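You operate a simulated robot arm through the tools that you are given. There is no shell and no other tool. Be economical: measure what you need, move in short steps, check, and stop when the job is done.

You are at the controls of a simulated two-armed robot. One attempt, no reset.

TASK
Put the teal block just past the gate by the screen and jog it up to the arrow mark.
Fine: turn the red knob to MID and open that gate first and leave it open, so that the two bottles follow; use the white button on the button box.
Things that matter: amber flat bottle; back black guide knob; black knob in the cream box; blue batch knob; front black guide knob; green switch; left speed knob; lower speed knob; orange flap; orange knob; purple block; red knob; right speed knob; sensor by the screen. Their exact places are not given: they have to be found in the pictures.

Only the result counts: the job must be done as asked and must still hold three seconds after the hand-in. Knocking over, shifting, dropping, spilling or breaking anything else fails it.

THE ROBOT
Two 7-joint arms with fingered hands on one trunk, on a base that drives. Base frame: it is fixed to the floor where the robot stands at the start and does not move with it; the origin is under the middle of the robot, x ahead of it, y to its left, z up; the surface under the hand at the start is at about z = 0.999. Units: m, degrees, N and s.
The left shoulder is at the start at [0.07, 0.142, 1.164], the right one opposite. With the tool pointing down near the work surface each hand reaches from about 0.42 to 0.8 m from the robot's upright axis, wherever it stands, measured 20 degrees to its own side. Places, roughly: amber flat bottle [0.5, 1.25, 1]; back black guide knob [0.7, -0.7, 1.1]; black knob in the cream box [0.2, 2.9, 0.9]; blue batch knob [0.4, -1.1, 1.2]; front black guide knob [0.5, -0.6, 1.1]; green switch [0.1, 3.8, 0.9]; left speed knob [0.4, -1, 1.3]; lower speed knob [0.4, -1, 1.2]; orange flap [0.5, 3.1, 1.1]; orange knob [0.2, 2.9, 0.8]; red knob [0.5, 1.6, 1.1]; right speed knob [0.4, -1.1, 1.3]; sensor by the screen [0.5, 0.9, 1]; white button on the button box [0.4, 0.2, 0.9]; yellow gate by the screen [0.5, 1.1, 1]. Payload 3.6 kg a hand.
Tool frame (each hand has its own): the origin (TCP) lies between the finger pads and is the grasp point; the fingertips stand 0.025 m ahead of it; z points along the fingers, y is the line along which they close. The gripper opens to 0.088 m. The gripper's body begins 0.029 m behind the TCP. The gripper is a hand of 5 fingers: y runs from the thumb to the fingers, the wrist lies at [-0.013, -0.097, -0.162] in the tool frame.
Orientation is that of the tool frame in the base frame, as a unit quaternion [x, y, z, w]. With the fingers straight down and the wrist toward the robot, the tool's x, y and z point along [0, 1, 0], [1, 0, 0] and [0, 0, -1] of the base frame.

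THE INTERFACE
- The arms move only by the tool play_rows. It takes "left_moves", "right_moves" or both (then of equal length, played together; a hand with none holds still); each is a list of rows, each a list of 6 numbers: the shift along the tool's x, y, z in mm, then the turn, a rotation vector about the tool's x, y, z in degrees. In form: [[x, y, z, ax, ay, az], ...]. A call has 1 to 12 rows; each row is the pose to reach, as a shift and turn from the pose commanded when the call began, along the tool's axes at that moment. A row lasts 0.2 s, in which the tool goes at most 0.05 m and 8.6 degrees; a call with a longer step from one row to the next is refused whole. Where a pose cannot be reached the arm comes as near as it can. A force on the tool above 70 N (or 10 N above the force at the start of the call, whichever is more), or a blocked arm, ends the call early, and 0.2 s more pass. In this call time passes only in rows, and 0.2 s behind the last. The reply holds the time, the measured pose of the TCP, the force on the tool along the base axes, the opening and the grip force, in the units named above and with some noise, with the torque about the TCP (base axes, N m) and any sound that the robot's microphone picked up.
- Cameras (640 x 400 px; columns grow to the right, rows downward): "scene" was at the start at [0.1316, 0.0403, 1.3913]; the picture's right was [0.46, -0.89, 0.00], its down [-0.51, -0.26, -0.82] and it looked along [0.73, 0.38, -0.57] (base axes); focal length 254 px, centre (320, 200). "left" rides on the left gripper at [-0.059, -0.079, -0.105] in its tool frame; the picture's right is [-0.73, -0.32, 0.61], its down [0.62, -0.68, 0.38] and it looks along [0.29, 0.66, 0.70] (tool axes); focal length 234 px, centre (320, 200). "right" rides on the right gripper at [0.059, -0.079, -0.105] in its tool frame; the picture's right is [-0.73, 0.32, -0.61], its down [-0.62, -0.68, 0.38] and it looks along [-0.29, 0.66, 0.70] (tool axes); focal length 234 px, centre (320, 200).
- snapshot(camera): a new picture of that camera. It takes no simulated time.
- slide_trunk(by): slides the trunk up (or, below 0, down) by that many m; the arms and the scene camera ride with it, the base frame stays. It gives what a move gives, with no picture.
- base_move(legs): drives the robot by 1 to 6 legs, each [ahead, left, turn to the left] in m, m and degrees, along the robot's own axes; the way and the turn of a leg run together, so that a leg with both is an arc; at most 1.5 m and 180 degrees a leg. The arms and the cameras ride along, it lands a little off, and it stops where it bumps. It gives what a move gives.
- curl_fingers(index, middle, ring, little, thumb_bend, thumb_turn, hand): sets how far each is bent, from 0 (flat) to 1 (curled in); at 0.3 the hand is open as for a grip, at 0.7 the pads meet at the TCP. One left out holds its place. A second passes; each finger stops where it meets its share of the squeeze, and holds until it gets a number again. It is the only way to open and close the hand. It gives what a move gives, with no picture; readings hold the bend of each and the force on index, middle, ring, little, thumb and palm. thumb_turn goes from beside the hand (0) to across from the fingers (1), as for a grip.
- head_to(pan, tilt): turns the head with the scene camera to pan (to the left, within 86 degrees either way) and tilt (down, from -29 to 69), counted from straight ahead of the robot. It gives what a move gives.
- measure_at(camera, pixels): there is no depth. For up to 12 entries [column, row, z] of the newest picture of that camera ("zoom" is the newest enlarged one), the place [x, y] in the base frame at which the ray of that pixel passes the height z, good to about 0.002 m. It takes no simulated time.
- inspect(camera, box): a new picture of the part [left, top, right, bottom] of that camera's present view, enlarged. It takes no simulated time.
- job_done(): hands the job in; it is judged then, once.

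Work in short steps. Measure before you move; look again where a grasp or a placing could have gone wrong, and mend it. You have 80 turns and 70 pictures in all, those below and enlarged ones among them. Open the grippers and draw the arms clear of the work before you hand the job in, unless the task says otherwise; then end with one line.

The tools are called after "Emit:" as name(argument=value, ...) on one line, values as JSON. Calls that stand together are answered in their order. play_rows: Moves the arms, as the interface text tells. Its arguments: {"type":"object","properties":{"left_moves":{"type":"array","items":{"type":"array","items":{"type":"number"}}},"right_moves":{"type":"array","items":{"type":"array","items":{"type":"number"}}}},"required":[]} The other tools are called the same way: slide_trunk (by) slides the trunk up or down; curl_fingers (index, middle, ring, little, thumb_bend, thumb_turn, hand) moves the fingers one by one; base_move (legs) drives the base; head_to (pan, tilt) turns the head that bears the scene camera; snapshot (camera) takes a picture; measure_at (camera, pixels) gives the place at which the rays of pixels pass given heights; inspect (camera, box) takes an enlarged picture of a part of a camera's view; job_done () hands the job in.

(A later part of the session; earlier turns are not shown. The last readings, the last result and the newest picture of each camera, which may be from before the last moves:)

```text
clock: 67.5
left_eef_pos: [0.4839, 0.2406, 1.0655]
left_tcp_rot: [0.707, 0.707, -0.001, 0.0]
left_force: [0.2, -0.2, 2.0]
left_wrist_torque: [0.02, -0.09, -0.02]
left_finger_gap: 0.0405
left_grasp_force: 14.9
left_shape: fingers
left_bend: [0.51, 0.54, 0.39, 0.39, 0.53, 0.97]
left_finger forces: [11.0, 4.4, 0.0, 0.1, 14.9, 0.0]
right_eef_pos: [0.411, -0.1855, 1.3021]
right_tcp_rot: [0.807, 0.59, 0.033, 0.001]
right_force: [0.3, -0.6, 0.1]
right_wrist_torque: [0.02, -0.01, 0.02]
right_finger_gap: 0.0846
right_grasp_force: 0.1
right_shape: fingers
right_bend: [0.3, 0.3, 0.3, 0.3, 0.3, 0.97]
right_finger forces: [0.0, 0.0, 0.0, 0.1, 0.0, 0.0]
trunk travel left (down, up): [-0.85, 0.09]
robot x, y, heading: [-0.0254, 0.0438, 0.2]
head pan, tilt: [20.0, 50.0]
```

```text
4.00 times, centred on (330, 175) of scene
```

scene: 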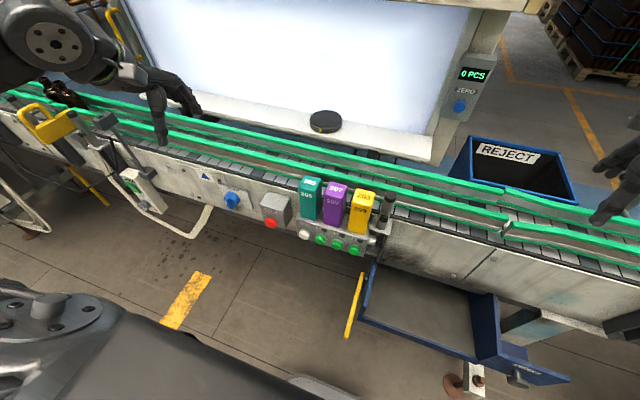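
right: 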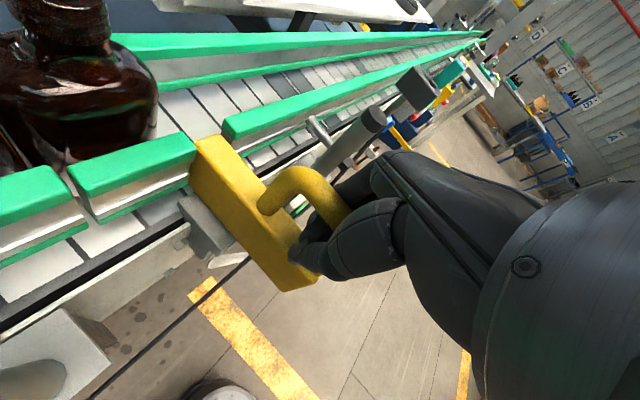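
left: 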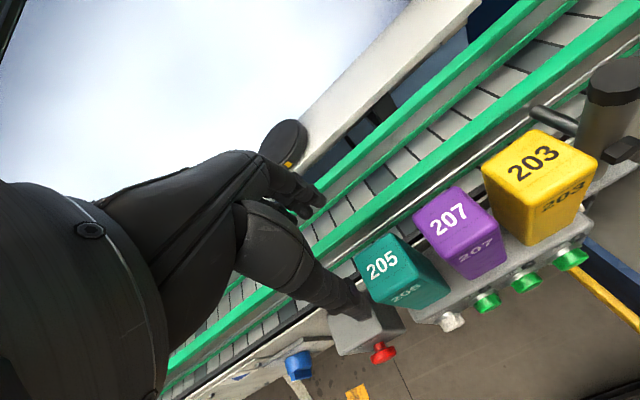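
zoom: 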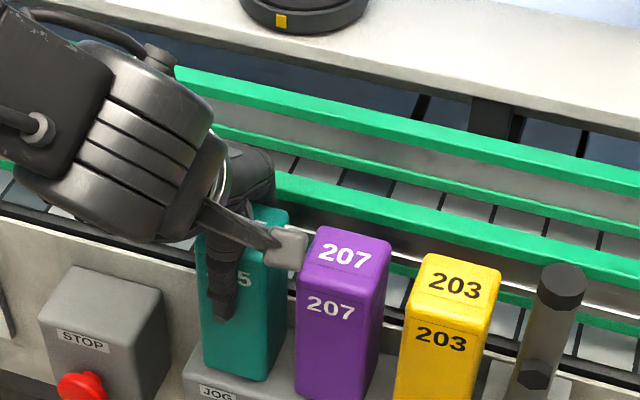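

Gripped (gap 40 mm). I squeeze a bit more and lift straight up 170 mm.

Emit:
curl_fingers(hand="left", index=0.66, middle=0.68, thumb_bend=0.68)

Emit:
play_rows(left_moves=[[0, 0, -10, 0, 0, 0], [0, 0, -35, 0, 0, 0], [0, 0, -75, 0, 0, 0], [0, 0, -115, 0, 0, 0], [0, 0, -155, 0, 0, 0], [0, 0, -180, 0, 0, 0]])

Emit:
snapshot(camera="scene")

```text
clock: 68.5
left_eef_pos: [0.4829, 0.2392, 1.0655]
left_tcp_rot: [0.707, 0.707, 0.0, 0.0]
left_force: [1.5, 0.3, 2.7]
left_wrist_torque: [0.05, -0.13, 0.01]
left_finger_gap: 0.0395
left_grasp_force: 19.9
left_shape: fingers
left_bend: [0.52, 0.55, 0.39, 0.39, 0.55, 0.97]
left_finger forces: [13.6, 6.7, 0.0, 0.1, 19.8, 0.0]
right_eef_pos: [0.4113, -0.1858, 1.3029]
right_tcp_rot: [0.806, 0.591, 0.034, 0.002]
right_force: [-0.2, 0.3, -0.3]
right_wrist_torque: [0.01, 0.06, 0.0]
right_finger_gap: 0.0844
right_grasp_force: 0.1
right_shape: fingers
right_bend: [0.3, 0.3, 0.3, 0.3, 0.3, 0.97]
right_finger forces: [0.1, 0.1, 0.0, 0.0, 0.0, 0.0]
trunk travel left (down, up): [-0.85, 0.09]
robot x, y, heading: [-0.0251, 0.0432, 0.1]
head pan, tilt: [20.0, 50.0]
```

```text
clock: 69.9
left_eef_pos: [0.4829, 0.2402, 1.2446]
left_tcp_rot: [0.707, 0.707, 0.0, 0.0]
left_force: [0.9, 0.4, -0.9]
left_wrist_torque: [0.02, -0.04, 0.01]
left_finger_gap: 0.0393
left_grasp_force: 19.1
left_shape: fingers
left_bend: [0.52, 0.56, 0.39, 0.39, 0.55, 0.96]
left_finger forces: [12.9, 6.2, 0.0, 0.0, 19.2, 0.0]
right_eef_pos: [0.4105, -0.1853, 1.3037]
right_tcp_rot: [0.806, 0.59, 0.034, 0.001]
right_force: [-0.3, 0.6, 0.0]
right_wrist_torque: [-0.01, -0.01, 0.0]
right_finger_gap: 0.0842
right_grasp_force: 0.0
right_shape: fingers
right_bend: [0.3, 0.3, 0.3, 0.3, 0.3, 0.97]
right_finger forces: [0.0, 0.0, 0.0, 0.0, 0.1, 0.0]
trunk travel left (down, up): [-0.85, 0.09]
robot x, y, heading: [-0.0252, 0.0448, -0.1]
head pan, tilt: [20.0, 50.0]
```

```text
17 pictures are left
```

scene: 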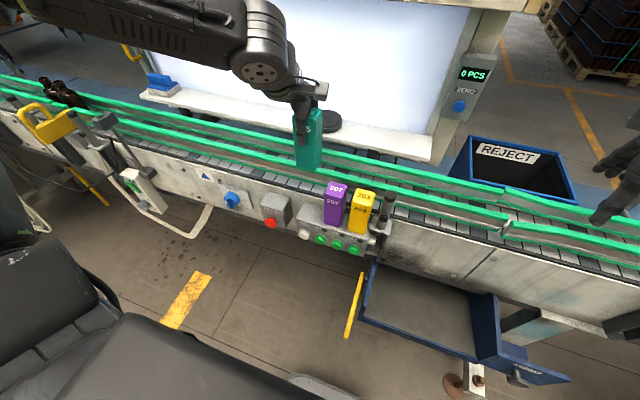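

The block is held (bottom ≈1.14). I raise 5 cm, back off, drive left to bring it near the gate.

Emit:
slide_trunk(by=0.05)

Emit:
base_move(legs=[[-0.3, 0, 0], [0, 0.83, 0], [0.3, 0, 0]])

Emit:
head_to(pan=15, tilt=48)

Emit:
snapshot(camera="scene")

```text
clock: 70.9
left_eef_pos: [0.4836, 0.2406, 1.2944]
left_tcp_rot: [0.707, 0.707, 0.0, 0.0]
left_force: [-0.4, 0.2, -1.7]
left_wrist_torque: [0.01, 0.0, -0.02]
left_finger_gap: 0.0394
left_grasp_force: 19.0
left_shape: fingers
left_bend: [0.52, 0.56, 0.39, 0.39, 0.55, 0.96]
left_finger forces: [12.9, 6.3, 0.1, 0.0, 19.1, 0.0]
right_eef_pos: [0.4108, -0.1863, 1.353]
right_tcp_rot: [0.806, 0.591, 0.034, 0.001]
right_force: [0.0, -0.2, -0.2]
right_wrist_torque: [0.01, 0.02, -0.02]
right_finger_gap: 0.0844
right_grasp_force: 0.1
right_shape: fingers
right_bend: [0.3, 0.3, 0.3, 0.3, 0.3, 0.97]
right_finger forces: [0.0, 0.0, 0.0, 0.0, 0.0, 0.0]
trunk travel left (down, up): [-0.9, 0.04]
robot x, y, heading: [-0.026, 0.0438, 0.2]
head pan, tilt: [20.0, 50.0]
```

```text
clock: 78.6
left_eef_pos: [0.4852, 1.0659, 1.2963]
left_tcp_rot: [0.71, 0.704, 0.0, 0.0]
left_force: [0.0, -0.4, -2.0]
left_wrist_torque: [0.01, 0.0, 0.03]
left_finger_gap: 0.0393
left_grasp_force: 19.1
left_shape: fingers
left_bend: [0.52, 0.56, 0.39, 0.39, 0.55, 0.96]
left_finger forces: [13.0, 6.2, 0.0, 0.0, 19.1, 0.0]
right_eef_pos: [0.4093, 0.64, 1.353]
right_tcp_rot: [0.809, 0.587, 0.033, 0.002]
right_force: [0.4, 0.0, -0.3]
right_wrist_torque: [0.03, -0.01, 0.0]
right_finger_gap: 0.0844
right_grasp_force: 0.0
right_shape: fingers
right_bend: [0.3, 0.3, 0.3, 0.3, 0.3, 0.97]
right_finger forces: [0.1, 0.0, 0.0, 0.0, 0.0, 0.0]
trunk travel left (down, up): [-0.9, 0.04]
robot x, y, heading: [-0.0202, 0.8736, -0.1]
head pan, tilt: [20.0, 50.0]
```

```text
clock: 79.2
left_eef_pos: [0.4869, 1.0658, 1.2952]
left_tcp_rot: [0.71, 0.704, -0.001, 0.0]
left_force: [0.7, 0.6, -1.6]
left_wrist_torque: [0.02, -0.04, -0.01]
left_finger_gap: 0.0392
left_grasp_force: 18.5
left_shape: fingers
left_bend: [0.52, 0.56, 0.39, 0.39, 0.55, 0.96]
left_finger forces: [12.9, 6.2, 0.0, 0.0, 19.2, 0.0]
right_eef_pos: [0.4106, 0.6399, 1.3531]
right_tcp_rot: [0.809, 0.588, 0.033, 0.002]
right_force: [-0.1, -0.1, -0.6]
right_wrist_torque: [-0.01, -0.02, 0.01]
right_finger_gap: 0.0845
right_grasp_force: 0.1
right_shape: fingers
right_bend: [0.3, 0.3, 0.3, 0.3, 0.3, 0.97]
right_finger forces: [0.0, 0.0, 0.0, 0.0, 0.1, 0.1]
trunk travel left (down, up): [-0.9, 0.04]
robot x, y, heading: [-0.0236, 0.874, -0.5]
head pan, tilt: [15.0, 48.0]
```

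```text
16 pictures are left
```

scene: 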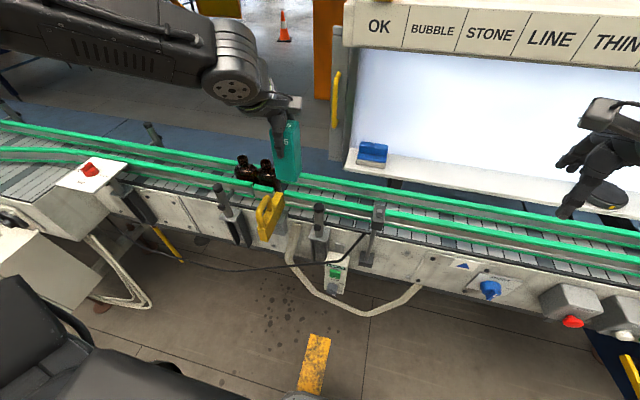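

I enlarge the placing spot to find the rail edges and belt.

Emit:
inspect(camera="scene", box=[230, 140, 390, 240])

Emit:
measure_at(camera="scene", pixels=[[330, 190, 1.03], [330, 190, 1.05], [330, 200, 1.03], [330, 200, 1.05], [330, 205, 1.03], [330, 205, 1.05], [267, 160, 1.13], [463, 265, 0.975]])

```text
4.00 times, centred on (310, 190) of scene
```

zoom: 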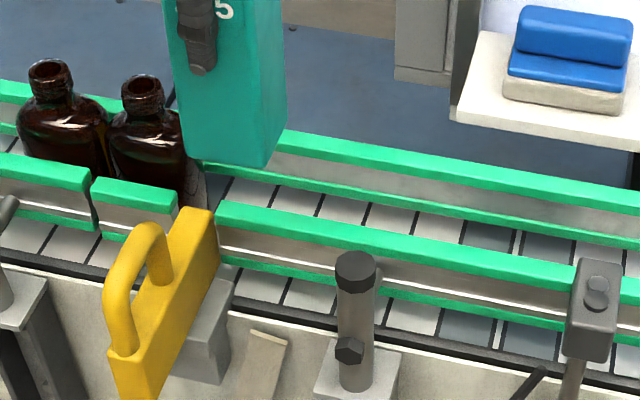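

```text
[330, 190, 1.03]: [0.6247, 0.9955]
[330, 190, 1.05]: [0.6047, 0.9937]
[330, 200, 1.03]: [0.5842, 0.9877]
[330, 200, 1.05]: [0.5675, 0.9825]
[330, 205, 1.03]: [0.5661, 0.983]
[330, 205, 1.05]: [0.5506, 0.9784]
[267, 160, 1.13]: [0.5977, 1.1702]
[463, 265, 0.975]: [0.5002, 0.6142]
```

I get the wrist view for triangulating the lane edges.

Emit:
snapshot(camera="left")

```text
14 pictures are left
```

left: 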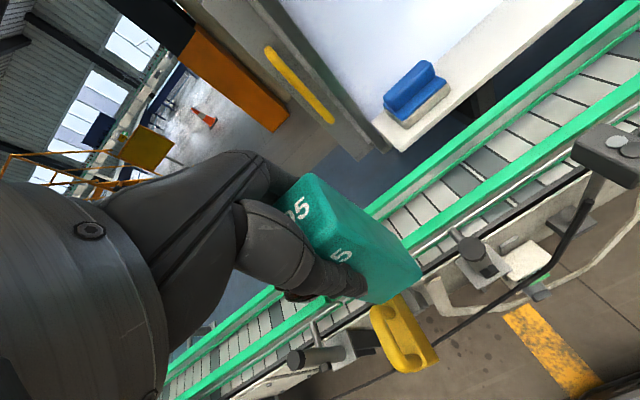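

Emit:
inspect(camera="left", box=[400, 90, 560, 190])

```text
4.00 times, centred on (480, 140) of left
```

zoom: 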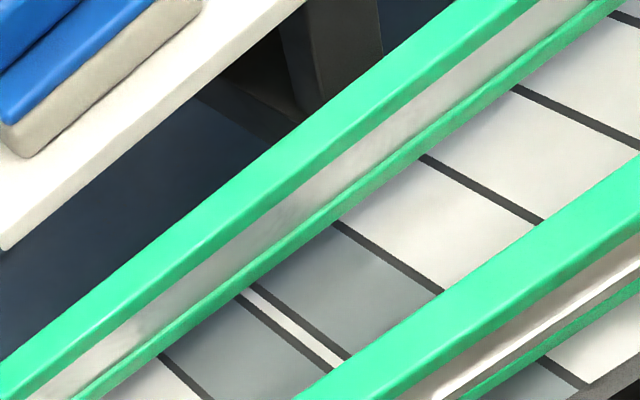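

Emit:
measure_at(camera="scene", pixels=[[330, 182.5, 1.03], [330, 182.5, 1.06], [330, 191.5, 1.0], [330, 191.5, 1.02], [330, 198.6, 1.03], [330, 198.6, 1.06]])

Emit:
measure_at(camera="left", pixels=[[480, 133, 1.03], [480, 133, 1.06], [480, 147.4, 1.0], [480, 147.4, 1.02], [520, 157.1, 1.03], [520, 157.1, 1.06]])

```text
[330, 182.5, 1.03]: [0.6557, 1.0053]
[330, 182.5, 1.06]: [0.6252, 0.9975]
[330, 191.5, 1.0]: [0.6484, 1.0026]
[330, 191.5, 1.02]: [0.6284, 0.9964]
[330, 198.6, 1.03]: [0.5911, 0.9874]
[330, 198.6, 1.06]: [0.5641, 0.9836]
```

```text
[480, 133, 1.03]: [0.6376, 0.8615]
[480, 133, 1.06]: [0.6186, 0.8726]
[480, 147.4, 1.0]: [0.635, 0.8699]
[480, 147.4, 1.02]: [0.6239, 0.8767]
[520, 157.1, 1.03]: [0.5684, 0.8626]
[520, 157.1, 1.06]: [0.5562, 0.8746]
```

Lane edges come out at x≈0.552…0.61, rail tops z≈1.076; lane centre ≈0.582. I curl ring and little away from the bottles, then carry the block over the lane at y≈1.065.

Emit:
curl_fingers(hand="left", ring=0.85, little=0.85)

Emit:
play_rows(left_moves=[[3, 30, 0, 0, 0, 0], [5, 60, 0, 0, 0, 0], [6, 95, 0, 0, 0, 0], [6, 95, 40, 0, 0, 0], [6, 95, 75, 0, 0, 0], [6, 95, 95, 0, 0, 0]])

Emit:
inspect(camera="scene", box=[230, 120, 390, 220])

```text
clock: 80.2
left_eef_pos: [0.4871, 1.0668, 1.2953]
left_tcp_rot: [0.71, 0.704, 0.001, 0.0]
left_force: [-0.5, -0.3, -1.1]
left_wrist_torque: [0.01, 0.04, 0.02]
left_finger_gap: 0.0393
left_grasp_force: 19.5
left_shape: fingers
left_bend: [0.52, 0.56, 0.85, 0.85, 0.55, 0.96]
left_finger forces: [12.7, 6.1, 0.3, 0.0, 19.1, 0.0]
right_eef_pos: [0.4112, 0.6406, 1.3523]
right_tcp_rot: [0.809, 0.587, 0.034, 0.001]
right_force: [0.5, -0.5, 0.0]
right_wrist_torque: [0.02, 0.02, -0.04]
right_finger_gap: 0.0847
right_grasp_force: 0.1
right_shape: fingers
right_bend: [0.3, 0.3, 0.3, 0.3, 0.3, 0.97]
right_finger forces: [0.0, 0.0, 0.0, 0.1, 0.0, 0.0]
trunk travel left (down, up): [-0.9, 0.04]
robot x, y, heading: [-0.0231, 0.8735, -0.7]
head pan, tilt: [15.0, 48.0]
```

```text
clock: 81.6
left_eef_pos: [0.5823, 1.0712, 1.2003]
left_tcp_rot: [0.71, 0.705, 0.0, 0.0]
left_force: [-0.4, 0.3, -0.9]
left_wrist_torque: [0.04, -0.02, 0.0]
left_finger_gap: 0.0395
left_grasp_force: 18.4
left_shape: fingers
left_bend: [0.52, 0.56, 0.85, 0.85, 0.55, 0.96]
left_finger forces: [12.6, 6.2, 0.3, 0.0, 18.7, 0.0]
right_eef_pos: [0.4135, 0.6406, 1.3531]
right_tcp_rot: [0.809, 0.587, 0.033, 0.0]
right_force: [0.7, 0.1, 0.5]
right_wrist_torque: [0.03, 0.02, -0.01]
right_finger_gap: 0.0845
right_grasp_force: 0.1
right_shape: fingers
right_bend: [0.3, 0.3, 0.3, 0.3, 0.3, 0.97]
right_finger forces: [0.0, 0.0, 0.1, 0.0, 0.0, 0.1]
trunk travel left (down, up): [-0.9, 0.04]
robot x, y, heading: [-0.0237, 0.8757, -0.7]
head pan, tilt: [15.0, 48.0]
```

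```text
4.00 times, centred on (310, 170) of scene
```

zoom: 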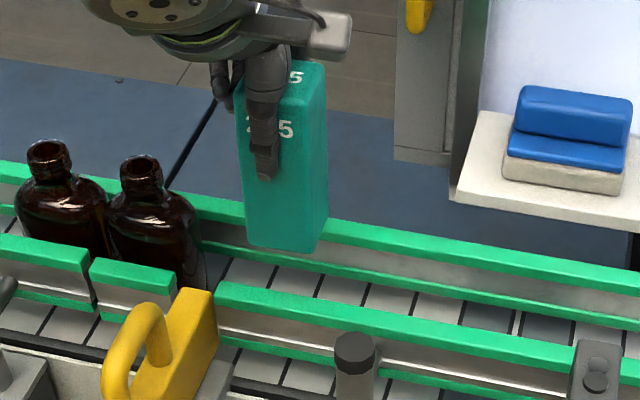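

Emit:
measure_at(camera="scene", pixels=[[292, 180, 1.094], [309.3, 182.5, 1.094], [311.8, 176, 1.094], [302.5, 194.3, 1.076], [322.5, 180.5, 1.076], [284, 192, 1.076], [278, 197, 1.07]])

```text
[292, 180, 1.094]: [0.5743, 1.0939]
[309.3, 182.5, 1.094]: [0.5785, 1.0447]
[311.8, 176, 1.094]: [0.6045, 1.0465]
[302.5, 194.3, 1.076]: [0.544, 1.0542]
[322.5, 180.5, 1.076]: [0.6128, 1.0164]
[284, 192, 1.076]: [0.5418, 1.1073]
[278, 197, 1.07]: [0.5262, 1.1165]
```

Block centre ≈(0.58,1.067) lies over the lane. I lower in steps, watching force.

Emit:
play_rows(left_moves=[[0, -2, 30, 0, 0, 0], [0, -2, 55, 0, 0, 0], [0, -2, 72, 0, 0, 0]])

Emit:
play_rows(left_moves=[[0, 0, 4, 0, 0, 0], [0, 0, 8, 0, 0, 0]])

Emit:
inspect(camera="scene", box=[230, 120, 390, 220])

```text
clock: 82.3
left_eef_pos: [0.5823, 1.0685, 1.1594]
left_tcp_rot: [0.71, 0.704, 0.01, 0.013]
left_force: [0.1, -0.1, 28.0]
left_wrist_torque: [-0.09, 0.9, -0.01]
left_finger_gap: 0.0456
left_grasp_force: 33.0
left_shape: fingers
left_bend: [0.51, 0.61, 0.85, 0.85, 0.51, 0.95]
left_finger forces: [26.1, 2.2, 6.0, 0.0, 31.5, 0.0]
right_eef_pos: [0.4073, 0.6392, 1.3554]
right_tcp_rot: [0.809, 0.587, 0.035, 0.001]
right_force: [1.1, 0.1, 0.9]
right_wrist_torque: [-0.02, 0.01, 0.0]
right_finger_gap: 0.0844
right_grasp_force: 0.1
right_shape: fingers
right_bend: [0.3, 0.3, 0.3, 0.3, 0.3, 0.97]
right_finger forces: [0.0, 0.1, 0.0, 0.0, 0.0, 0.1]
trunk travel left (down, up): [-0.9, 0.04]
robot x, y, heading: [-0.0262, 0.8723, -0.8]
head pan, tilt: [15.0, 48.0]
stopped in row 3 (left hand): the force on the tool passed its limit at 81 N (the readings are from after the stop); the commanded pose is now the measured one
```

```text
clock: 82.9
left_eef_pos: [0.59, 1.0685, 1.1563]
left_tcp_rot: [0.709, 0.705, 0.012, 0.019]
left_force: [1.0, -0.6, 40.0]
left_wrist_torque: [-0.16, 1.38, 0.01]
left_finger_gap: 0.0472
left_grasp_force: 36.3
left_shape: fingers
left_bend: [0.5, 0.62, 0.85, 0.85, 0.5, 0.95]
left_finger forces: [27.7, 1.8, 6.5, 0.1, 36.6, 0.0]
right_eef_pos: [0.4092, 0.6397, 1.3544]
right_tcp_rot: [0.809, 0.587, 0.034, 0.003]
right_force: [0.7, 0.6, -0.5]
right_wrist_torque: [-0.03, 0.0, 0.01]
right_finger_gap: 0.0847
right_grasp_force: 0.1
right_shape: fingers
right_bend: [0.3, 0.3, 0.3, 0.3, 0.3, 0.97]
right_finger forces: [0.0, 0.0, 0.0, 0.0, 0.1, 0.0]
trunk travel left (down, up): [-0.9, 0.04]
robot x, y, heading: [-0.0221, 0.8749, -0.4]
head pan, tilt: [15.0, 48.0]
stopped in row 2 (left hand): the force on the tool passed its limit at 72 N (the readings are from after the stop); the commanded pose is now the measured one
```

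```text
4.00 times, centred on (310, 170) of scene
```

zoom: 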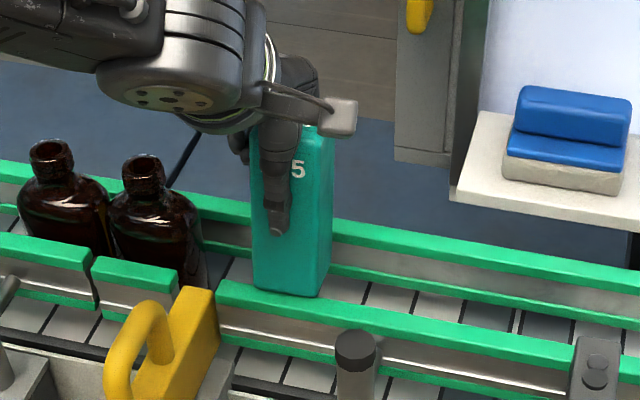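

The block's front bottom edge is resting on the front rail (contact at bottom z≈1.05, so rail tops ≈1.05 and the lane centre ≈0.602). I lift, undo the tilt, and shift to x≈0.602.

Emit:
play_rows(left_moves=[[0, 0, -12, 1, 0, 0], [0, 0, -26, 2.5, 0.5, 0], [1, 6, -40, 2.5, 0.5, 0], [2, 12, -42, 2.5, 0.5, 0]])

Emit:
inspect(camera="scene", box=[230, 120, 390, 220])

```text
clock: 83.9
left_eef_pos: [0.6021, 1.0722, 1.1924]
left_tcp_rot: [0.708, 0.706, -0.003, -0.004]
left_force: [0.3, -0.8, -1.3]
left_wrist_torque: [0.01, 0.0, 0.01]
left_finger_gap: 0.04
left_grasp_force: 21.4
left_shape: fingers
left_bend: [0.53, 0.59, 0.85, 0.85, 0.53, 0.95]
left_finger forces: [15.8, 4.5, 3.4, 0.0, 19.1, 0.0]
right_eef_pos: [0.4125, 0.6397, 1.3527]
right_tcp_rot: [0.809, 0.587, 0.034, 0.002]
right_force: [-0.6, 0.2, 0.5]
right_wrist_torque: [-0.05, -0.01, -0.01]
right_finger_gap: 0.0845
right_grasp_force: 0.0
right_shape: fingers
right_bend: [0.3, 0.3, 0.3, 0.3, 0.3, 0.97]
right_finger forces: [0.0, 0.0, 0.0, 0.0, 0.0, 0.0]
trunk travel left (down, up): [-0.9, 0.04]
robot x, y, heading: [-0.0233, 0.8715, -0.3]
head pan, tilt: [15.0, 48.0]
```

```text
4.00 times, centred on (310, 170) of scene
```

zoom: 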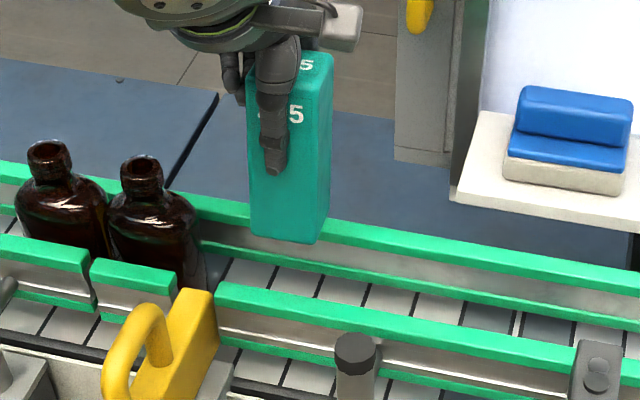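

Emit:
measure_at(camera="scene", pixels=[[293.3, 178.8, 1.086], [309.5, 180.8, 1.086], [312.3, 175, 1.086], [302.5, 194.3, 1.05], [322.5, 180.5, 1.05], [265, 165, 1.126], [312, 138, 1.213], [295, 140.5, 1.213]])

```text
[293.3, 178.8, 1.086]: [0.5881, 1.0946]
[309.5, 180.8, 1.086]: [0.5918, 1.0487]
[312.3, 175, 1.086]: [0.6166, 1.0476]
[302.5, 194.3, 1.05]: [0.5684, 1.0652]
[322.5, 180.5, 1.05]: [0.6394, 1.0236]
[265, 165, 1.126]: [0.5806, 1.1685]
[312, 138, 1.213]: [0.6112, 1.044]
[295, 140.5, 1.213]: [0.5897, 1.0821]
```

Block spans x 0.58–0.63 between rails 0.568–0.639. I descend again.

Emit:
play_rows(left_moves=[[0, -2, 20, 0, 0, 0], [0, -2, 40, 0, 0, 0], [0, -2, 56, 0, 0, 0], [0, -2, 68, 0, 0, 0]])

```text
clock: 84.9
left_eef_pos: [0.5959, 1.075, 1.1266]
left_tcp_rot: [0.708, 0.706, -0.003, -0.002]
left_force: [-0.5, -0.1, -2.2]
left_wrist_torque: [0.01, 0.01, -0.02]
left_finger_gap: 0.04
left_grasp_force: 21.6
left_shape: fingers
left_bend: [0.53, 0.59, 0.85, 0.85, 0.53, 0.95]
left_finger forces: [15.4, 4.7, 3.3, 0.1, 19.1, 0.0]
left hand out of reach, approached as far as the arm can: row 4
right_eef_pos: [0.4115, 0.6398, 1.3533]
right_tcp_rot: [0.809, 0.587, 0.034, 0.001]
right_force: [0.5, 0.2, 0.3]
right_wrist_torque: [0.0, 0.03, -0.04]
right_finger_gap: 0.0845
right_grasp_force: 0.0
right_shape: fingers
right_bend: [0.3, 0.3, 0.3, 0.3, 0.3, 0.97]
right_finger forces: [0.1, 0.0, 0.0, 0.1, 0.0, 0.0]
trunk travel left (down, up): [-0.9, 0.04]
robot x, y, heading: [-0.0229, 0.8733, -0.5]
head pan, tilt: [15.0, 48.0]
```

Inside the lane now; the arm is at its reach, so I lower by the trunk in small steps.

Emit:
slide_trunk(by=-0.012)

Emit:
slide_trunk(by=-0.005)

```text
clock: 85.5
left_eef_pos: [0.5955, 1.0738, 1.1147]
left_tcp_rot: [0.708, 0.706, -0.003, -0.003]
left_force: [-0.8, 0.0, -1.1]
left_wrist_torque: [0.0, -0.03, 0.01]
left_finger_gap: 0.04
left_grasp_force: 21.8
left_shape: fingers
left_bend: [0.53, 0.59, 0.85, 0.85, 0.53, 0.95]
left_finger forces: [15.4, 4.6, 3.3, 0.0, 19.1, 0.0]
right_eef_pos: [0.4127, 0.6402, 1.341]
right_tcp_rot: [0.809, 0.587, 0.033, 0.001]
right_force: [-0.7, -0.4, -0.1]
right_wrist_torque: [0.0, 0.0, 0.0]
right_finger_gap: 0.0843
right_grasp_force: 0.2
right_shape: fingers
right_bend: [0.3, 0.3, 0.3, 0.3, 0.3, 0.97]
right_finger forces: [0.0, 0.0, 0.0, 0.1, 0.1, 0.0]
trunk travel left (down, up): [-0.888, 0.052]
robot x, y, heading: [-0.0243, 0.8731, -0.5]
head pan, tilt: [15.0, 48.0]
```

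```text
clock: 86.1
left_eef_pos: [0.5952, 1.0748, 1.1093]
left_tcp_rot: [0.709, 0.705, -0.003, -0.003]
left_force: [0.8, 0.4, -1.3]
left_wrist_torque: [-0.01, 0.05, -0.03]
left_finger_gap: 0.0398
left_grasp_force: 21.5
left_shape: fingers
left_bend: [0.53, 0.59, 0.85, 0.85, 0.53, 0.95]
left_finger forces: [15.4, 4.5, 3.2, 0.1, 19.0, 0.0]
right_eef_pos: [0.4129, 0.6403, 1.3351]
right_tcp_rot: [0.809, 0.587, 0.033, 0.002]
right_force: [-0.3, 0.0, -0.3]
right_wrist_torque: [0.0, -0.01, -0.02]
right_finger_gap: 0.0846
right_grasp_force: 0.2
right_shape: fingers
right_bend: [0.3, 0.3, 0.3, 0.3, 0.3, 0.97]
right_finger forces: [0.0, 0.1, 0.1, 0.0, 0.1, 0.1]
trunk travel left (down, up): [-0.883, 0.057]
robot x, y, heading: [-0.0224, 0.8747, -0.3]
head pan, tilt: [15.0, 48.0]
```

No contact yet; I go on in 3 mm steps.

Emit:
slide_trunk(by=-0.004)

Emit:
slide_trunk(by=-0.003)

```text
clock: 86.6
left_eef_pos: [0.5957, 1.074, 1.1058]
left_tcp_rot: [0.709, 0.705, -0.003, -0.003]
left_force: [0.4, 0.5, -1.7]
left_wrist_torque: [0.04, -0.02, -0.03]
left_finger_gap: 0.0401
left_grasp_force: 21.0
left_shape: fingers
left_bend: [0.53, 0.59, 0.85, 0.85, 0.53, 0.95]
left_finger forces: [15.4, 4.6, 3.3, 0.0, 19.1, 0.0]
right_eef_pos: [0.4122, 0.6409, 1.3307]
right_tcp_rot: [0.809, 0.587, 0.033, 0.002]
right_force: [-0.2, 0.0, 0.9]
right_wrist_torque: [0.01, -0.01, 0.01]
right_finger_gap: 0.0845
right_grasp_force: 0.0
right_shape: fingers
right_bend: [0.3, 0.3, 0.3, 0.3, 0.3, 0.97]
right_finger forces: [0.0, 0.1, 0.1, 0.0, 0.0, 0.0]
trunk travel left (down, up): [-0.879, 0.061]
robot x, y, heading: [-0.0244, 0.8712, -0.4]
head pan, tilt: [15.0, 48.0]
```

```text
clock: 87.1
left_eef_pos: [0.5952, 1.0746, 1.1025]
left_tcp_rot: [0.709, 0.706, -0.003, -0.004]
left_force: [0.2, -0.8, -2.9]
left_wrist_torque: [0.0, 0.02, -0.01]
left_finger_gap: 0.0399
left_grasp_force: 21.8
left_shape: fingers
left_bend: [0.53, 0.59, 0.85, 0.85, 0.53, 0.95]
left_finger forces: [15.5, 4.7, 3.3, 0.0, 19.1, 0.0]
right_eef_pos: [0.4127, 0.6398, 1.329]
right_tcp_rot: [0.809, 0.587, 0.034, 0.002]
right_force: [-0.2, -0.3, 0.6]
right_wrist_torque: [0.0, 0.0, -0.01]
right_finger_gap: 0.0846
right_grasp_force: 0.1
right_shape: fingers
right_bend: [0.3, 0.3, 0.3, 0.3, 0.3, 0.97]
right_finger forces: [0.0, 0.0, 0.0, 0.0, 0.1, 0.0]
trunk travel left (down, up): [-0.876, 0.064]
robot x, y, heading: [-0.0206, 0.8737, -0.6]
head pan, tilt: [15.0, 48.0]
```

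Emit:
slide_trunk(by=-0.004)

Emit:
slide_trunk(by=-0.003)

Emit:
inspect(camera="scene", box=[230, 120, 390, 220])

```text
clock: 87.7
left_eef_pos: [0.595, 1.0749, 1.0988]
left_tcp_rot: [0.709, 0.705, -0.002, -0.003]
left_force: [0.0, -0.1, -2.1]
left_wrist_torque: [-0.01, 0.0, 0.0]
left_finger_gap: 0.0402
left_grasp_force: 21.2
left_shape: fingers
left_bend: [0.53, 0.59, 0.85, 0.85, 0.53, 0.95]
left_finger forces: [15.3, 4.6, 3.1, 0.1, 19.1, 0.0]
right_eef_pos: [0.414, 0.641, 1.325]
right_tcp_rot: [0.809, 0.587, 0.034, 0.002]
right_force: [0.5, 0.1, -1.1]
right_wrist_torque: [0.01, 0.0, 0.01]
right_finger_gap: 0.0848
right_grasp_force: 0.1
right_shape: fingers
right_bend: [0.3, 0.3, 0.3, 0.3, 0.3, 0.97]
right_finger forces: [0.0, 0.1, 0.0, 0.0, 0.1, 0.0]
trunk travel left (down, up): [-0.872, 0.068]
robot x, y, heading: [-0.0241, 0.8768, -0.4]
head pan, tilt: [15.0, 48.0]
```

```text
clock: 88.2
left_eef_pos: [0.5952, 1.0749, 1.095]
left_tcp_rot: [0.709, 0.705, -0.002, -0.002]
left_force: [1.1, 0.1, -1.2]
left_wrist_torque: [-0.01, 0.03, -0.02]
left_finger_gap: 0.0399
left_grasp_force: 20.7
left_shape: fingers
left_bend: [0.53, 0.59, 0.85, 0.85, 0.53, 0.95]
left_finger forces: [15.4, 4.6, 3.4, 0.0, 19.1, 0.0]
right_eef_pos: [0.4135, 0.6406, 1.3217]
right_tcp_rot: [0.809, 0.587, 0.034, 0.002]
right_force: [-1.1, -0.4, 0.1]
right_wrist_torque: [0.04, -0.02, -0.03]
right_finger_gap: 0.0843
right_grasp_force: 0.1
right_shape: fingers
right_bend: [0.3, 0.3, 0.3, 0.3, 0.3, 0.97]
right_finger forces: [0.1, 0.0, 0.0, 0.0, 0.0, 0.0]
trunk travel left (down, up): [-0.869, 0.071]
robot x, y, heading: [-0.0236, 0.8739, -0.7]
head pan, tilt: [15.0, 48.0]
```

```text
4.00 times, centred on (310, 170) of scene
```

zoom: 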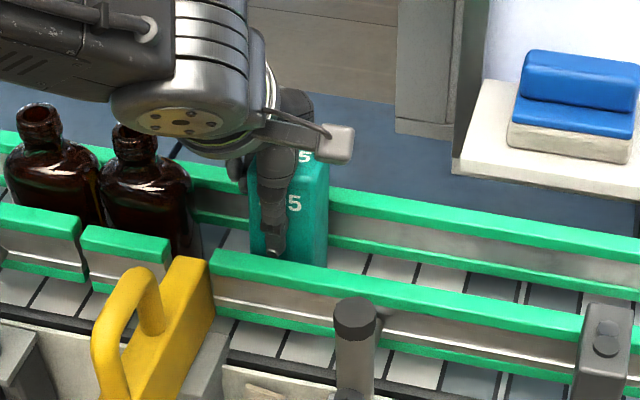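

Still no contact; I continue in small steps.

Emit:
slide_trunk(by=-0.004)

Emit:
slide_trunk(by=-0.003)

```text
clock: 88.7
left_eef_pos: [0.5953, 1.075, 1.0921]
left_tcp_rot: [0.709, 0.705, -0.003, -0.003]
left_force: [-0.2, -0.1, -1.6]
left_wrist_torque: [0.0, 0.0, 0.02]
left_finger_gap: 0.0399
left_grasp_force: 20.7
left_shape: fingers
left_bend: [0.53, 0.59, 0.85, 0.85, 0.53, 0.95]
left_finger forces: [15.4, 4.7, 3.3, 0.0, 19.1, 0.1]
right_eef_pos: [0.4128, 0.6403, 1.3174]
right_tcp_rot: [0.809, 0.587, 0.034, 0.002]
right_force: [0.1, 0.0, 0.3]
right_wrist_torque: [0.01, 0.0, -0.02]
right_finger_gap: 0.0844
right_grasp_force: 0.0
right_shape: fingers
right_bend: [0.3, 0.3, 0.3, 0.3, 0.3, 0.97]
right_finger forces: [0.0, 0.0, 0.0, 0.1, 0.0, 0.1]
trunk travel left (down, up): [-0.865, 0.075]
robot x, y, heading: [-0.0212, 0.8722, -0.3]
head pan, tilt: [15.0, 48.0]
```

```text
clock: 89.2
left_eef_pos: [0.5943, 1.0761, 1.0906]
left_tcp_rot: [0.709, 0.706, -0.001, -0.002]
left_force: [-0.9, 1.9, 9.6]
left_wrist_torque: [-0.12, -0.07, 0.02]
left_finger_gap: 0.0396
left_grasp_force: 23.4
left_shape: fingers
left_bend: [0.54, 0.59, 0.85, 0.85, 0.53, 0.95]
left_finger forces: [15.9, 5.9, 3.8, 0.0, 21.4, 0.0]
right_eef_pos: [0.4116, 0.6409, 1.3158]
right_tcp_rot: [0.809, 0.587, 0.034, 0.003]
right_force: [0.2, 0.3, 0.5]
right_wrist_torque: [0.02, -0.02, -0.01]
right_finger_gap: 0.0845
right_grasp_force: 0.1
right_shape: fingers
right_bend: [0.3, 0.3, 0.3, 0.3, 0.3, 0.97]
right_finger forces: [0.0, 0.1, 0.0, 0.0, 0.0, 0.0]
trunk travel left (down, up): [-0.862, 0.078]
robot x, y, heading: [-0.0217, 0.8767, -0.3]
head pan, tilt: [15.0, 48.0]
```

Contact: 10 N up, so the block stands on the belt. I release gently.

Emit:
curl_fingers(hand="left", index=0.42, middle=0.44, thumb_bend=0.43)

Emit:
inspect(camera="scene", box=[230, 120, 390, 220])

```text
clock: 90.2
left_eef_pos: [0.5918, 1.0745, 1.0903]
left_tcp_rot: [0.71, 0.705, -0.002, -0.003]
left_force: [-6.2, -0.1, 11.4]
left_wrist_torque: [-0.02, -0.13, 0.12]
left_finger_gap: 0.043
left_grasp_force: 26.0
left_shape: fingers
left_bend: [0.5, 0.51, 0.85, 0.85, 0.47, 0.96]
left_finger forces: [20.8, 7.5, 4.3, 0.0, 18.8, 0.0]
right_eef_pos: [0.4088, 0.6406, 1.3153]
right_tcp_rot: [0.809, 0.587, 0.036, 0.003]
right_force: [1.1, 0.1, -0.8]
right_wrist_torque: [-0.02, 0.04, 0.0]
right_finger_gap: 0.0845
right_grasp_force: 0.1
right_shape: fingers
right_bend: [0.3, 0.3, 0.3, 0.3, 0.3, 0.97]
right_finger forces: [0.1, 0.0, 0.1, 0.0, 0.0, 0.0]
trunk travel left (down, up): [-0.862, 0.078]
robot x, y, heading: [-0.0257, 0.8752, -0.2]
head pan, tilt: [15.0, 48.0]
```

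```text
4.00 times, centred on (310, 170) of scene
```

zoom: 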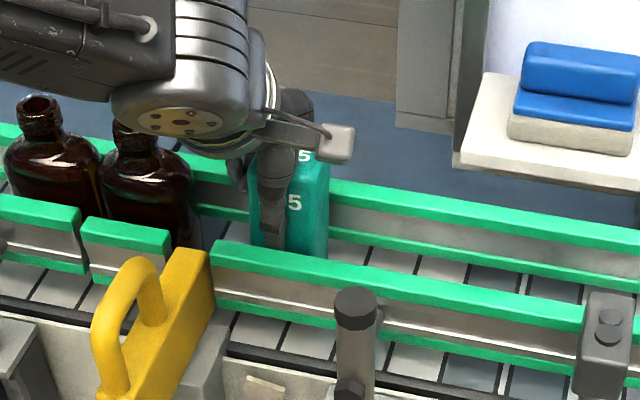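

Fingers now bear on the rails from inside while the block is just free (gap 43 vs 39.5 mm). I ease them between the two and raise slowly.

Emit:
curl_fingers(hand="left", index=0.5, middle=0.52, thumb_bend=0.48)

Emit:
slide_trunk(by=0.008)

Emit:
inspect(camera="scene", box=[230, 120, 390, 220])

```text
clock: 91.2
left_eef_pos: [0.5916, 1.0739, 1.0909]
left_tcp_rot: [0.709, 0.705, -0.001, -0.003]
left_force: [-2.3, 2.0, 12.2]
left_wrist_torque: [-0.08, -0.13, 0.03]
left_finger_gap: 0.0425
left_grasp_force: 22.1
left_shape: fingers
left_bend: [0.52, 0.54, 0.85, 0.85, 0.49, 0.96]
left_finger forces: [17.7, 3.8, 4.9, 0.1, 17.5, 0.0]
right_eef_pos: [0.4096, 0.6403, 1.3153]
right_tcp_rot: [0.808, 0.588, 0.034, 0.002]
right_force: [0.1, 0.1, 0.8]
right_wrist_torque: [-0.01, 0.01, 0.0]
right_finger_gap: 0.0845
right_grasp_force: 0.2
right_shape: fingers
right_bend: [0.3, 0.3, 0.3, 0.3, 0.3, 0.97]
right_finger forces: [0.0, 0.0, 0.0, 0.1, 0.1, 0.0]
trunk travel left (down, up): [-0.862, 0.078]
robot x, y, heading: [-0.0245, 0.8752, -0.3]
head pan, tilt: [15.0, 48.0]
```

```text
clock: 91.8
left_eef_pos: [0.595, 1.0748, 1.0962]
left_tcp_rot: [0.709, 0.705, -0.003, -0.004]
left_force: [-0.2, -0.3, -1.1]
left_wrist_torque: [-0.01, -0.01, -0.01]
left_finger_gap: 0.0496
left_grasp_force: 6.9
left_shape: fingers
left_bend: [0.48, 0.52, 0.85, 0.85, 0.46, 0.96]
left_finger forces: [4.9, 0.0, 3.8, 0.0, 5.4, 0.0]
right_eef_pos: [0.4128, 0.6397, 1.3218]
right_tcp_rot: [0.809, 0.587, 0.034, 0.002]
right_force: [-0.8, -0.5, 0.8]
right_wrist_torque: [0.02, 0.03, -0.03]
right_finger_gap: 0.0842
right_grasp_force: 0.0
right_shape: fingers
right_bend: [0.3, 0.3, 0.3, 0.3, 0.3, 0.97]
right_finger forces: [0.0, 0.1, 0.0, 0.0, 0.1, 0.1]
trunk travel left (down, up): [-0.87, 0.07]
robot x, y, heading: [-0.0219, 0.8738, -0.8]
head pan, tilt: [15.0, 48.0]
```

```text
4.00 times, centred on (310, 170) of scene
```

zoom: 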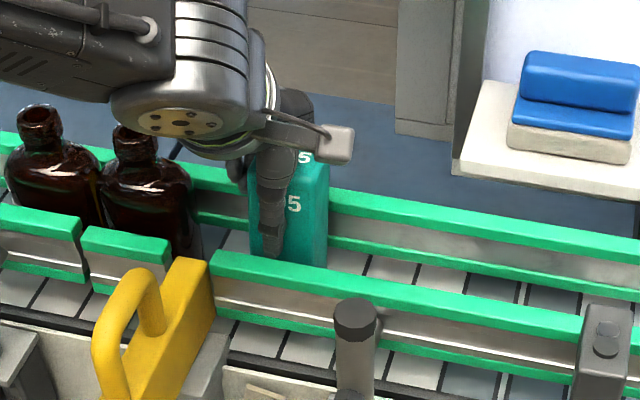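

The block seems still pinched a little (index 5 N, thumb 5 N, ring 4 N). I lower 6 mm again, uncurl the ring finger, and open further.

Emit:
slide_trunk(by=-0.006)

Emit:
curl_fingers(hand="left", ring=0.6, index=0.46, middle=0.47, thumb_bend=0.44)

```text
clock: 92.3
left_eef_pos: [0.593, 1.0726, 1.0942]
left_tcp_rot: [0.71, 0.704, -0.001, -0.001]
left_force: [-2.6, 0.2, 21.2]
left_wrist_torque: [-0.18, -0.82, 0.01]
left_finger_gap: 0.0521
left_grasp_force: 18.0
left_shape: fingers
left_bend: [0.45, 0.52, 0.85, 0.85, 0.46, 0.96]
left_finger forces: [26.6, 0.5, 3.4, 0.0, 5.0, 0.0]
right_eef_pos: [0.4084, 0.6406, 1.3182]
right_tcp_rot: [0.809, 0.587, 0.036, 0.003]
right_force: [0.6, -0.1, -0.4]
right_wrist_torque: [0.03, 0.0, -0.02]
right_finger_gap: 0.0845
right_grasp_force: 0.0
right_shape: fingers
right_bend: [0.3, 0.3, 0.3, 0.3, 0.3, 0.97]
right_finger forces: [0.1, 0.0, 0.0, 0.0, 0.1, 0.1]
trunk travel left (down, up): [-0.864, 0.076]
robot x, y, heading: [-0.0211, 0.8727, -0.4]
head pan, tilt: [15.0, 48.0]
```

```text
clock: 93.3
left_eef_pos: [0.592, 1.0748, 1.0939]
left_tcp_rot: [0.709, 0.705, -0.001, -0.003]
left_force: [-1.5, 0.0, 22.9]
left_wrist_torque: [-0.11, -0.77, 0.05]
left_finger_gap: 0.0551
left_grasp_force: 14.6
left_shape: fingers
left_bend: [0.41, 0.5, 0.6, 0.85, 0.46, 0.98]
left_finger forces: [19.9, 3.6, 0.0, 0.0, 5.5, 0.0]
right_eef_pos: [0.4077, 0.638, 1.3174]
right_tcp_rot: [0.808, 0.588, 0.035, 0.002]
right_force: [-0.9, 0.0, 0.6]
right_wrist_torque: [0.02, 0.02, 0.02]
right_finger_gap: 0.0847
right_grasp_force: 0.0
right_shape: fingers
right_bend: [0.3, 0.3, 0.3, 0.3, 0.3, 0.97]
right_finger forces: [0.0, 0.0, 0.1, 0.1, 0.0, 0.0]
trunk travel left (down, up): [-0.864, 0.076]
robot x, y, heading: [-0.0226, 0.872, -0.4]
head pan, tilt: [15.0, 48.0]
```

Now the index tip is on the back rail; the ring is free. I raise 6 mm and read the forces.

Emit:
slide_trunk(by=0.007)

Emit:
curl_fingers(hand="left", index=0.42, middle=0.42, thumb_bend=0.42)

```text
clock: 93.9
left_eef_pos: [0.5936, 1.0764, 1.0975]
left_tcp_rot: [0.708, 0.706, -0.003, -0.004]
left_force: [-0.5, 0.3, -1.4]
left_wrist_torque: [0.02, 0.0, 0.01]
left_finger_gap: 0.054
left_grasp_force: 3.6
left_shape: fingers
left_bend: [0.45, 0.49, 0.6, 0.85, 0.45, 0.98]
left_finger forces: [2.3, 1.8, 0.0, 0.0, 3.1, 0.0]
right_eef_pos: [0.412, 0.6407, 1.324]
right_tcp_rot: [0.809, 0.587, 0.033, 0.003]
right_force: [-0.5, -0.2, 0.8]
right_wrist_torque: [0.01, 0.03, -0.02]
right_finger_gap: 0.0844
right_grasp_force: 0.0
right_shape: fingers
right_bend: [0.3, 0.3, 0.3, 0.3, 0.3, 0.97]
right_finger forces: [0.1, 0.0, 0.0, 0.0, 0.0, 0.0]
trunk travel left (down, up): [-0.871, 0.069]
robot x, y, heading: [-0.0263, 0.8737, -0.4]
head pan, tilt: [15.0, 48.0]
```

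```text
clock: 94.9
left_eef_pos: [0.5951, 1.0747, 1.0982]
left_tcp_rot: [0.709, 0.705, -0.003, -0.004]
left_force: [1.2, -0.4, 0.1]
left_wrist_torque: [0.04, -0.03, 0.02]
left_finger_gap: 0.0583
left_grasp_force: 0.4
left_shape: fingers
left_bend: [0.42, 0.42, 0.6, 0.85, 0.43, 0.98]
left_finger forces: [0.0, 0.0, 0.0, 0.0, 0.9, 0.0]
right_eef_pos: [0.4121, 0.6408, 1.3248]
right_tcp_rot: [0.809, 0.587, 0.034, 0.002]
right_force: [-0.5, -0.4, 0.5]
right_wrist_torque: [-0.01, -0.02, 0.01]
right_finger_gap: 0.0846
right_grasp_force: 0.1
right_shape: fingers
right_bend: [0.3, 0.3, 0.3, 0.3, 0.3, 0.97]
right_finger forces: [0.0, 0.0, 0.0, 0.0, 0.0, 0.0]
trunk travel left (down, up): [-0.871, 0.069]
robot x, y, heading: [-0.0212, 0.8746, -0.5]
head pan, tilt: [15.0, 48.0]
```

All free now (forces ≈0, no weight). I raise the hand by the trunk and look.

Emit:
slide_trunk(by=0.065)

Emit:
play_rows(left_moves=[[0, 0, -30, 0, 0, 0], [0, 0, -60, 0, 0, 0], [0, -30, -70, 0, 0, 0], [0, -70, -70, 0, 0, 0], [0, -110, -70, 0, 0, 0]])

Emit:
inspect(camera="scene", box=[210, 120, 370, 220])

```text
clock: 96.0
left_eef_pos: [0.5949, 1.0751, 1.1638]
left_tcp_rot: [0.71, 0.705, -0.003, -0.004]
left_force: [-0.1, -0.1, -0.3]
left_wrist_torque: [0.01, -0.02, 0.0]
left_finger_gap: 0.0597
left_grasp_force: 0.0
left_shape: fingers
left_bend: [0.42, 0.42, 0.6, 0.85, 0.42, 0.98]
left_finger forces: [0.0, 0.0, 0.0, 0.0, 0.1, 0.0]
right_eef_pos: [0.4123, 0.6412, 1.3887]
right_tcp_rot: [0.809, 0.587, 0.034, 0.001]
right_force: [0.2, -1.3, -0.5]
right_wrist_torque: [0.0, 0.0, 0.0]
right_finger_gap: 0.0844
right_grasp_force: 0.0
right_shape: fingers
right_bend: [0.3, 0.3, 0.3, 0.3, 0.3, 0.97]
right_finger forces: [0.1, 0.0, 0.0, 0.1, 0.0, 0.0]
trunk travel left (down, up): [-0.936, 0.004]
robot x, y, heading: [-0.0212, 0.8755, -0.6]
head pan, tilt: [15.0, 48.0]
```

```text
clock: 97.2
left_eef_pos: [0.4826, 1.0754, 1.2355]
left_tcp_rot: [0.71, 0.705, -0.002, -0.003]
left_force: [-0.2, 0.1, 0.1]
left_wrist_torque: [-0.02, 0.0, 0.01]
left_finger_gap: 0.0595
left_grasp_force: 0.0
left_shape: fingers
left_bend: [0.42, 0.42, 0.6, 0.85, 0.42, 0.98]
left_finger forces: [0.0, 0.1, 0.0, 0.0, 0.1, 0.1]
right_eef_pos: [0.4105, 0.6412, 1.3886]
right_tcp_rot: [0.808, 0.588, 0.033, 0.003]
right_force: [-0.1, -0.5, -0.8]
right_wrist_torque: [0.0, -0.01, 0.0]
right_finger_gap: 0.0848
right_grasp_force: 0.1
right_shape: fingers
right_bend: [0.3, 0.3, 0.3, 0.3, 0.3, 0.97]
right_finger forces: [0.0, 0.0, 0.0, 0.0, 0.0, 0.0]
trunk travel left (down, up): [-0.936, 0.004]
robot x, y, heading: [-0.0221, 0.8741, -0.5]
head pan, tilt: [15.0, 48.0]
```

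```text
4.00 times, centred on (290, 170) of scene
```

zoom: 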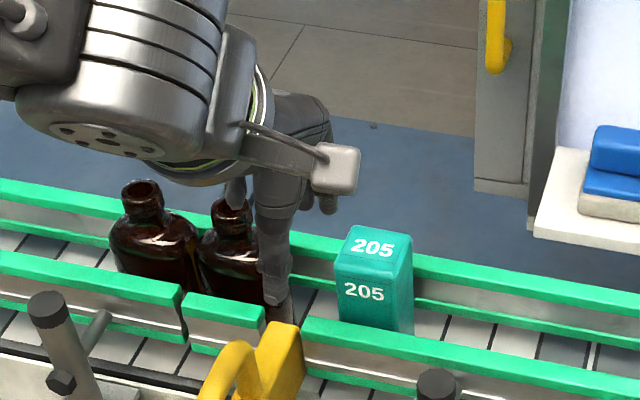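

The teal block stands upright in the lane just past the gate. I measure it, back off, straighten the right hand and fold the left arm up for the jogging.

Emit:
measure_at(camera="zoom", pixels=[[373, 247, 1.1], [341, 268, 1.1], [411, 262, 1.1]])

Emit:
base_move(legs=[[-0.22, 0, 0.5]])

Emit:
play_rows(left_moves=[[0, -30, -30, 0, 0, 0], [0, -50, -60, 0, 0, 0], [0, -70, -90, 0, 0, 0], [0, -90, -120, 0, 0, 0]], right_moves=[[0, 0, 0, 1, -1, -6], [0, 0, 0, 2, -2, -12], [0, 0, 0, 2.9, -2.6, -18.1], [0, 0, 0, 2.9, -2.6, -18.1]])

```text
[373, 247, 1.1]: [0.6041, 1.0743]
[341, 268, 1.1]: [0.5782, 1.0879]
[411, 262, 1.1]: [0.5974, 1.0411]
```

```text
clock: 98.8
left_eef_pos: [0.2679, 1.0795, 1.2328]
left_tcp_rot: [0.707, 0.707, -0.004, -0.005]
left_force: [0.5, -0.2, 0.6]
left_wrist_torque: [0.0, 0.01, 0.01]
left_finger_gap: 0.0593
left_grasp_force: 0.0
left_shape: fingers
left_bend: [0.42, 0.42, 0.6, 0.85, 0.42, 0.98]
left_finger forces: [0.0, 0.0, 0.1, 0.0, 0.1, 0.1]
right_eef_pos: [0.1976, 0.6441, 1.3862]
right_tcp_rot: [0.807, 0.59, 0.032, 0.001]
right_force: [-0.1, 0.1, -0.3]
right_wrist_torque: [0.0, 0.02, -0.03]
right_finger_gap: 0.0844
right_grasp_force: 0.1
right_shape: fingers
right_bend: [0.3, 0.3, 0.3, 0.3, 0.3, 0.97]
right_finger forces: [0.1, 0.0, 0.0, 0.0, 0.0, 0.0]
trunk travel left (down, up): [-0.936, 0.004]
robot x, y, heading: [-0.2413, 0.8758, -0.1]
head pan, tilt: [15.0, 48.0]
```

```text
clock: 99.8
left_eef_pos: [0.1736, 1.0794, 1.3566]
left_tcp_rot: [0.707, 0.707, -0.003, -0.004]
left_force: [0.7, -0.3, 0.1]
left_wrist_torque: [-0.02, -0.02, -0.03]
left_finger_gap: 0.0594
left_grasp_force: 0.1
left_shape: fingers
left_bend: [0.42, 0.42, 0.6, 0.85, 0.42, 0.98]
left_finger forces: [0.0, 0.0, 0.0, 0.0, 0.0, 0.0]
right_eef_pos: [0.1903, 0.6444, 1.3894]
right_tcp_rot: [0.704, 0.71, 0.001, 0.002]
right_force: [0.3, -0.2, 0.9]
right_wrist_torque: [0.03, 0.0, -0.03]
right_finger_gap: 0.0845
right_grasp_force: 0.2
right_shape: fingers
right_bend: [0.3, 0.3, 0.3, 0.3, 0.3, 0.97]
right_finger forces: [0.1, 0.1, 0.1, 0.0, 0.0, 0.0]
trunk travel left (down, up): [-0.936, 0.004]
robot x, y, heading: [-0.2389, 0.8757, 0.0]
head pan, tilt: [15.0, 48.0]
```

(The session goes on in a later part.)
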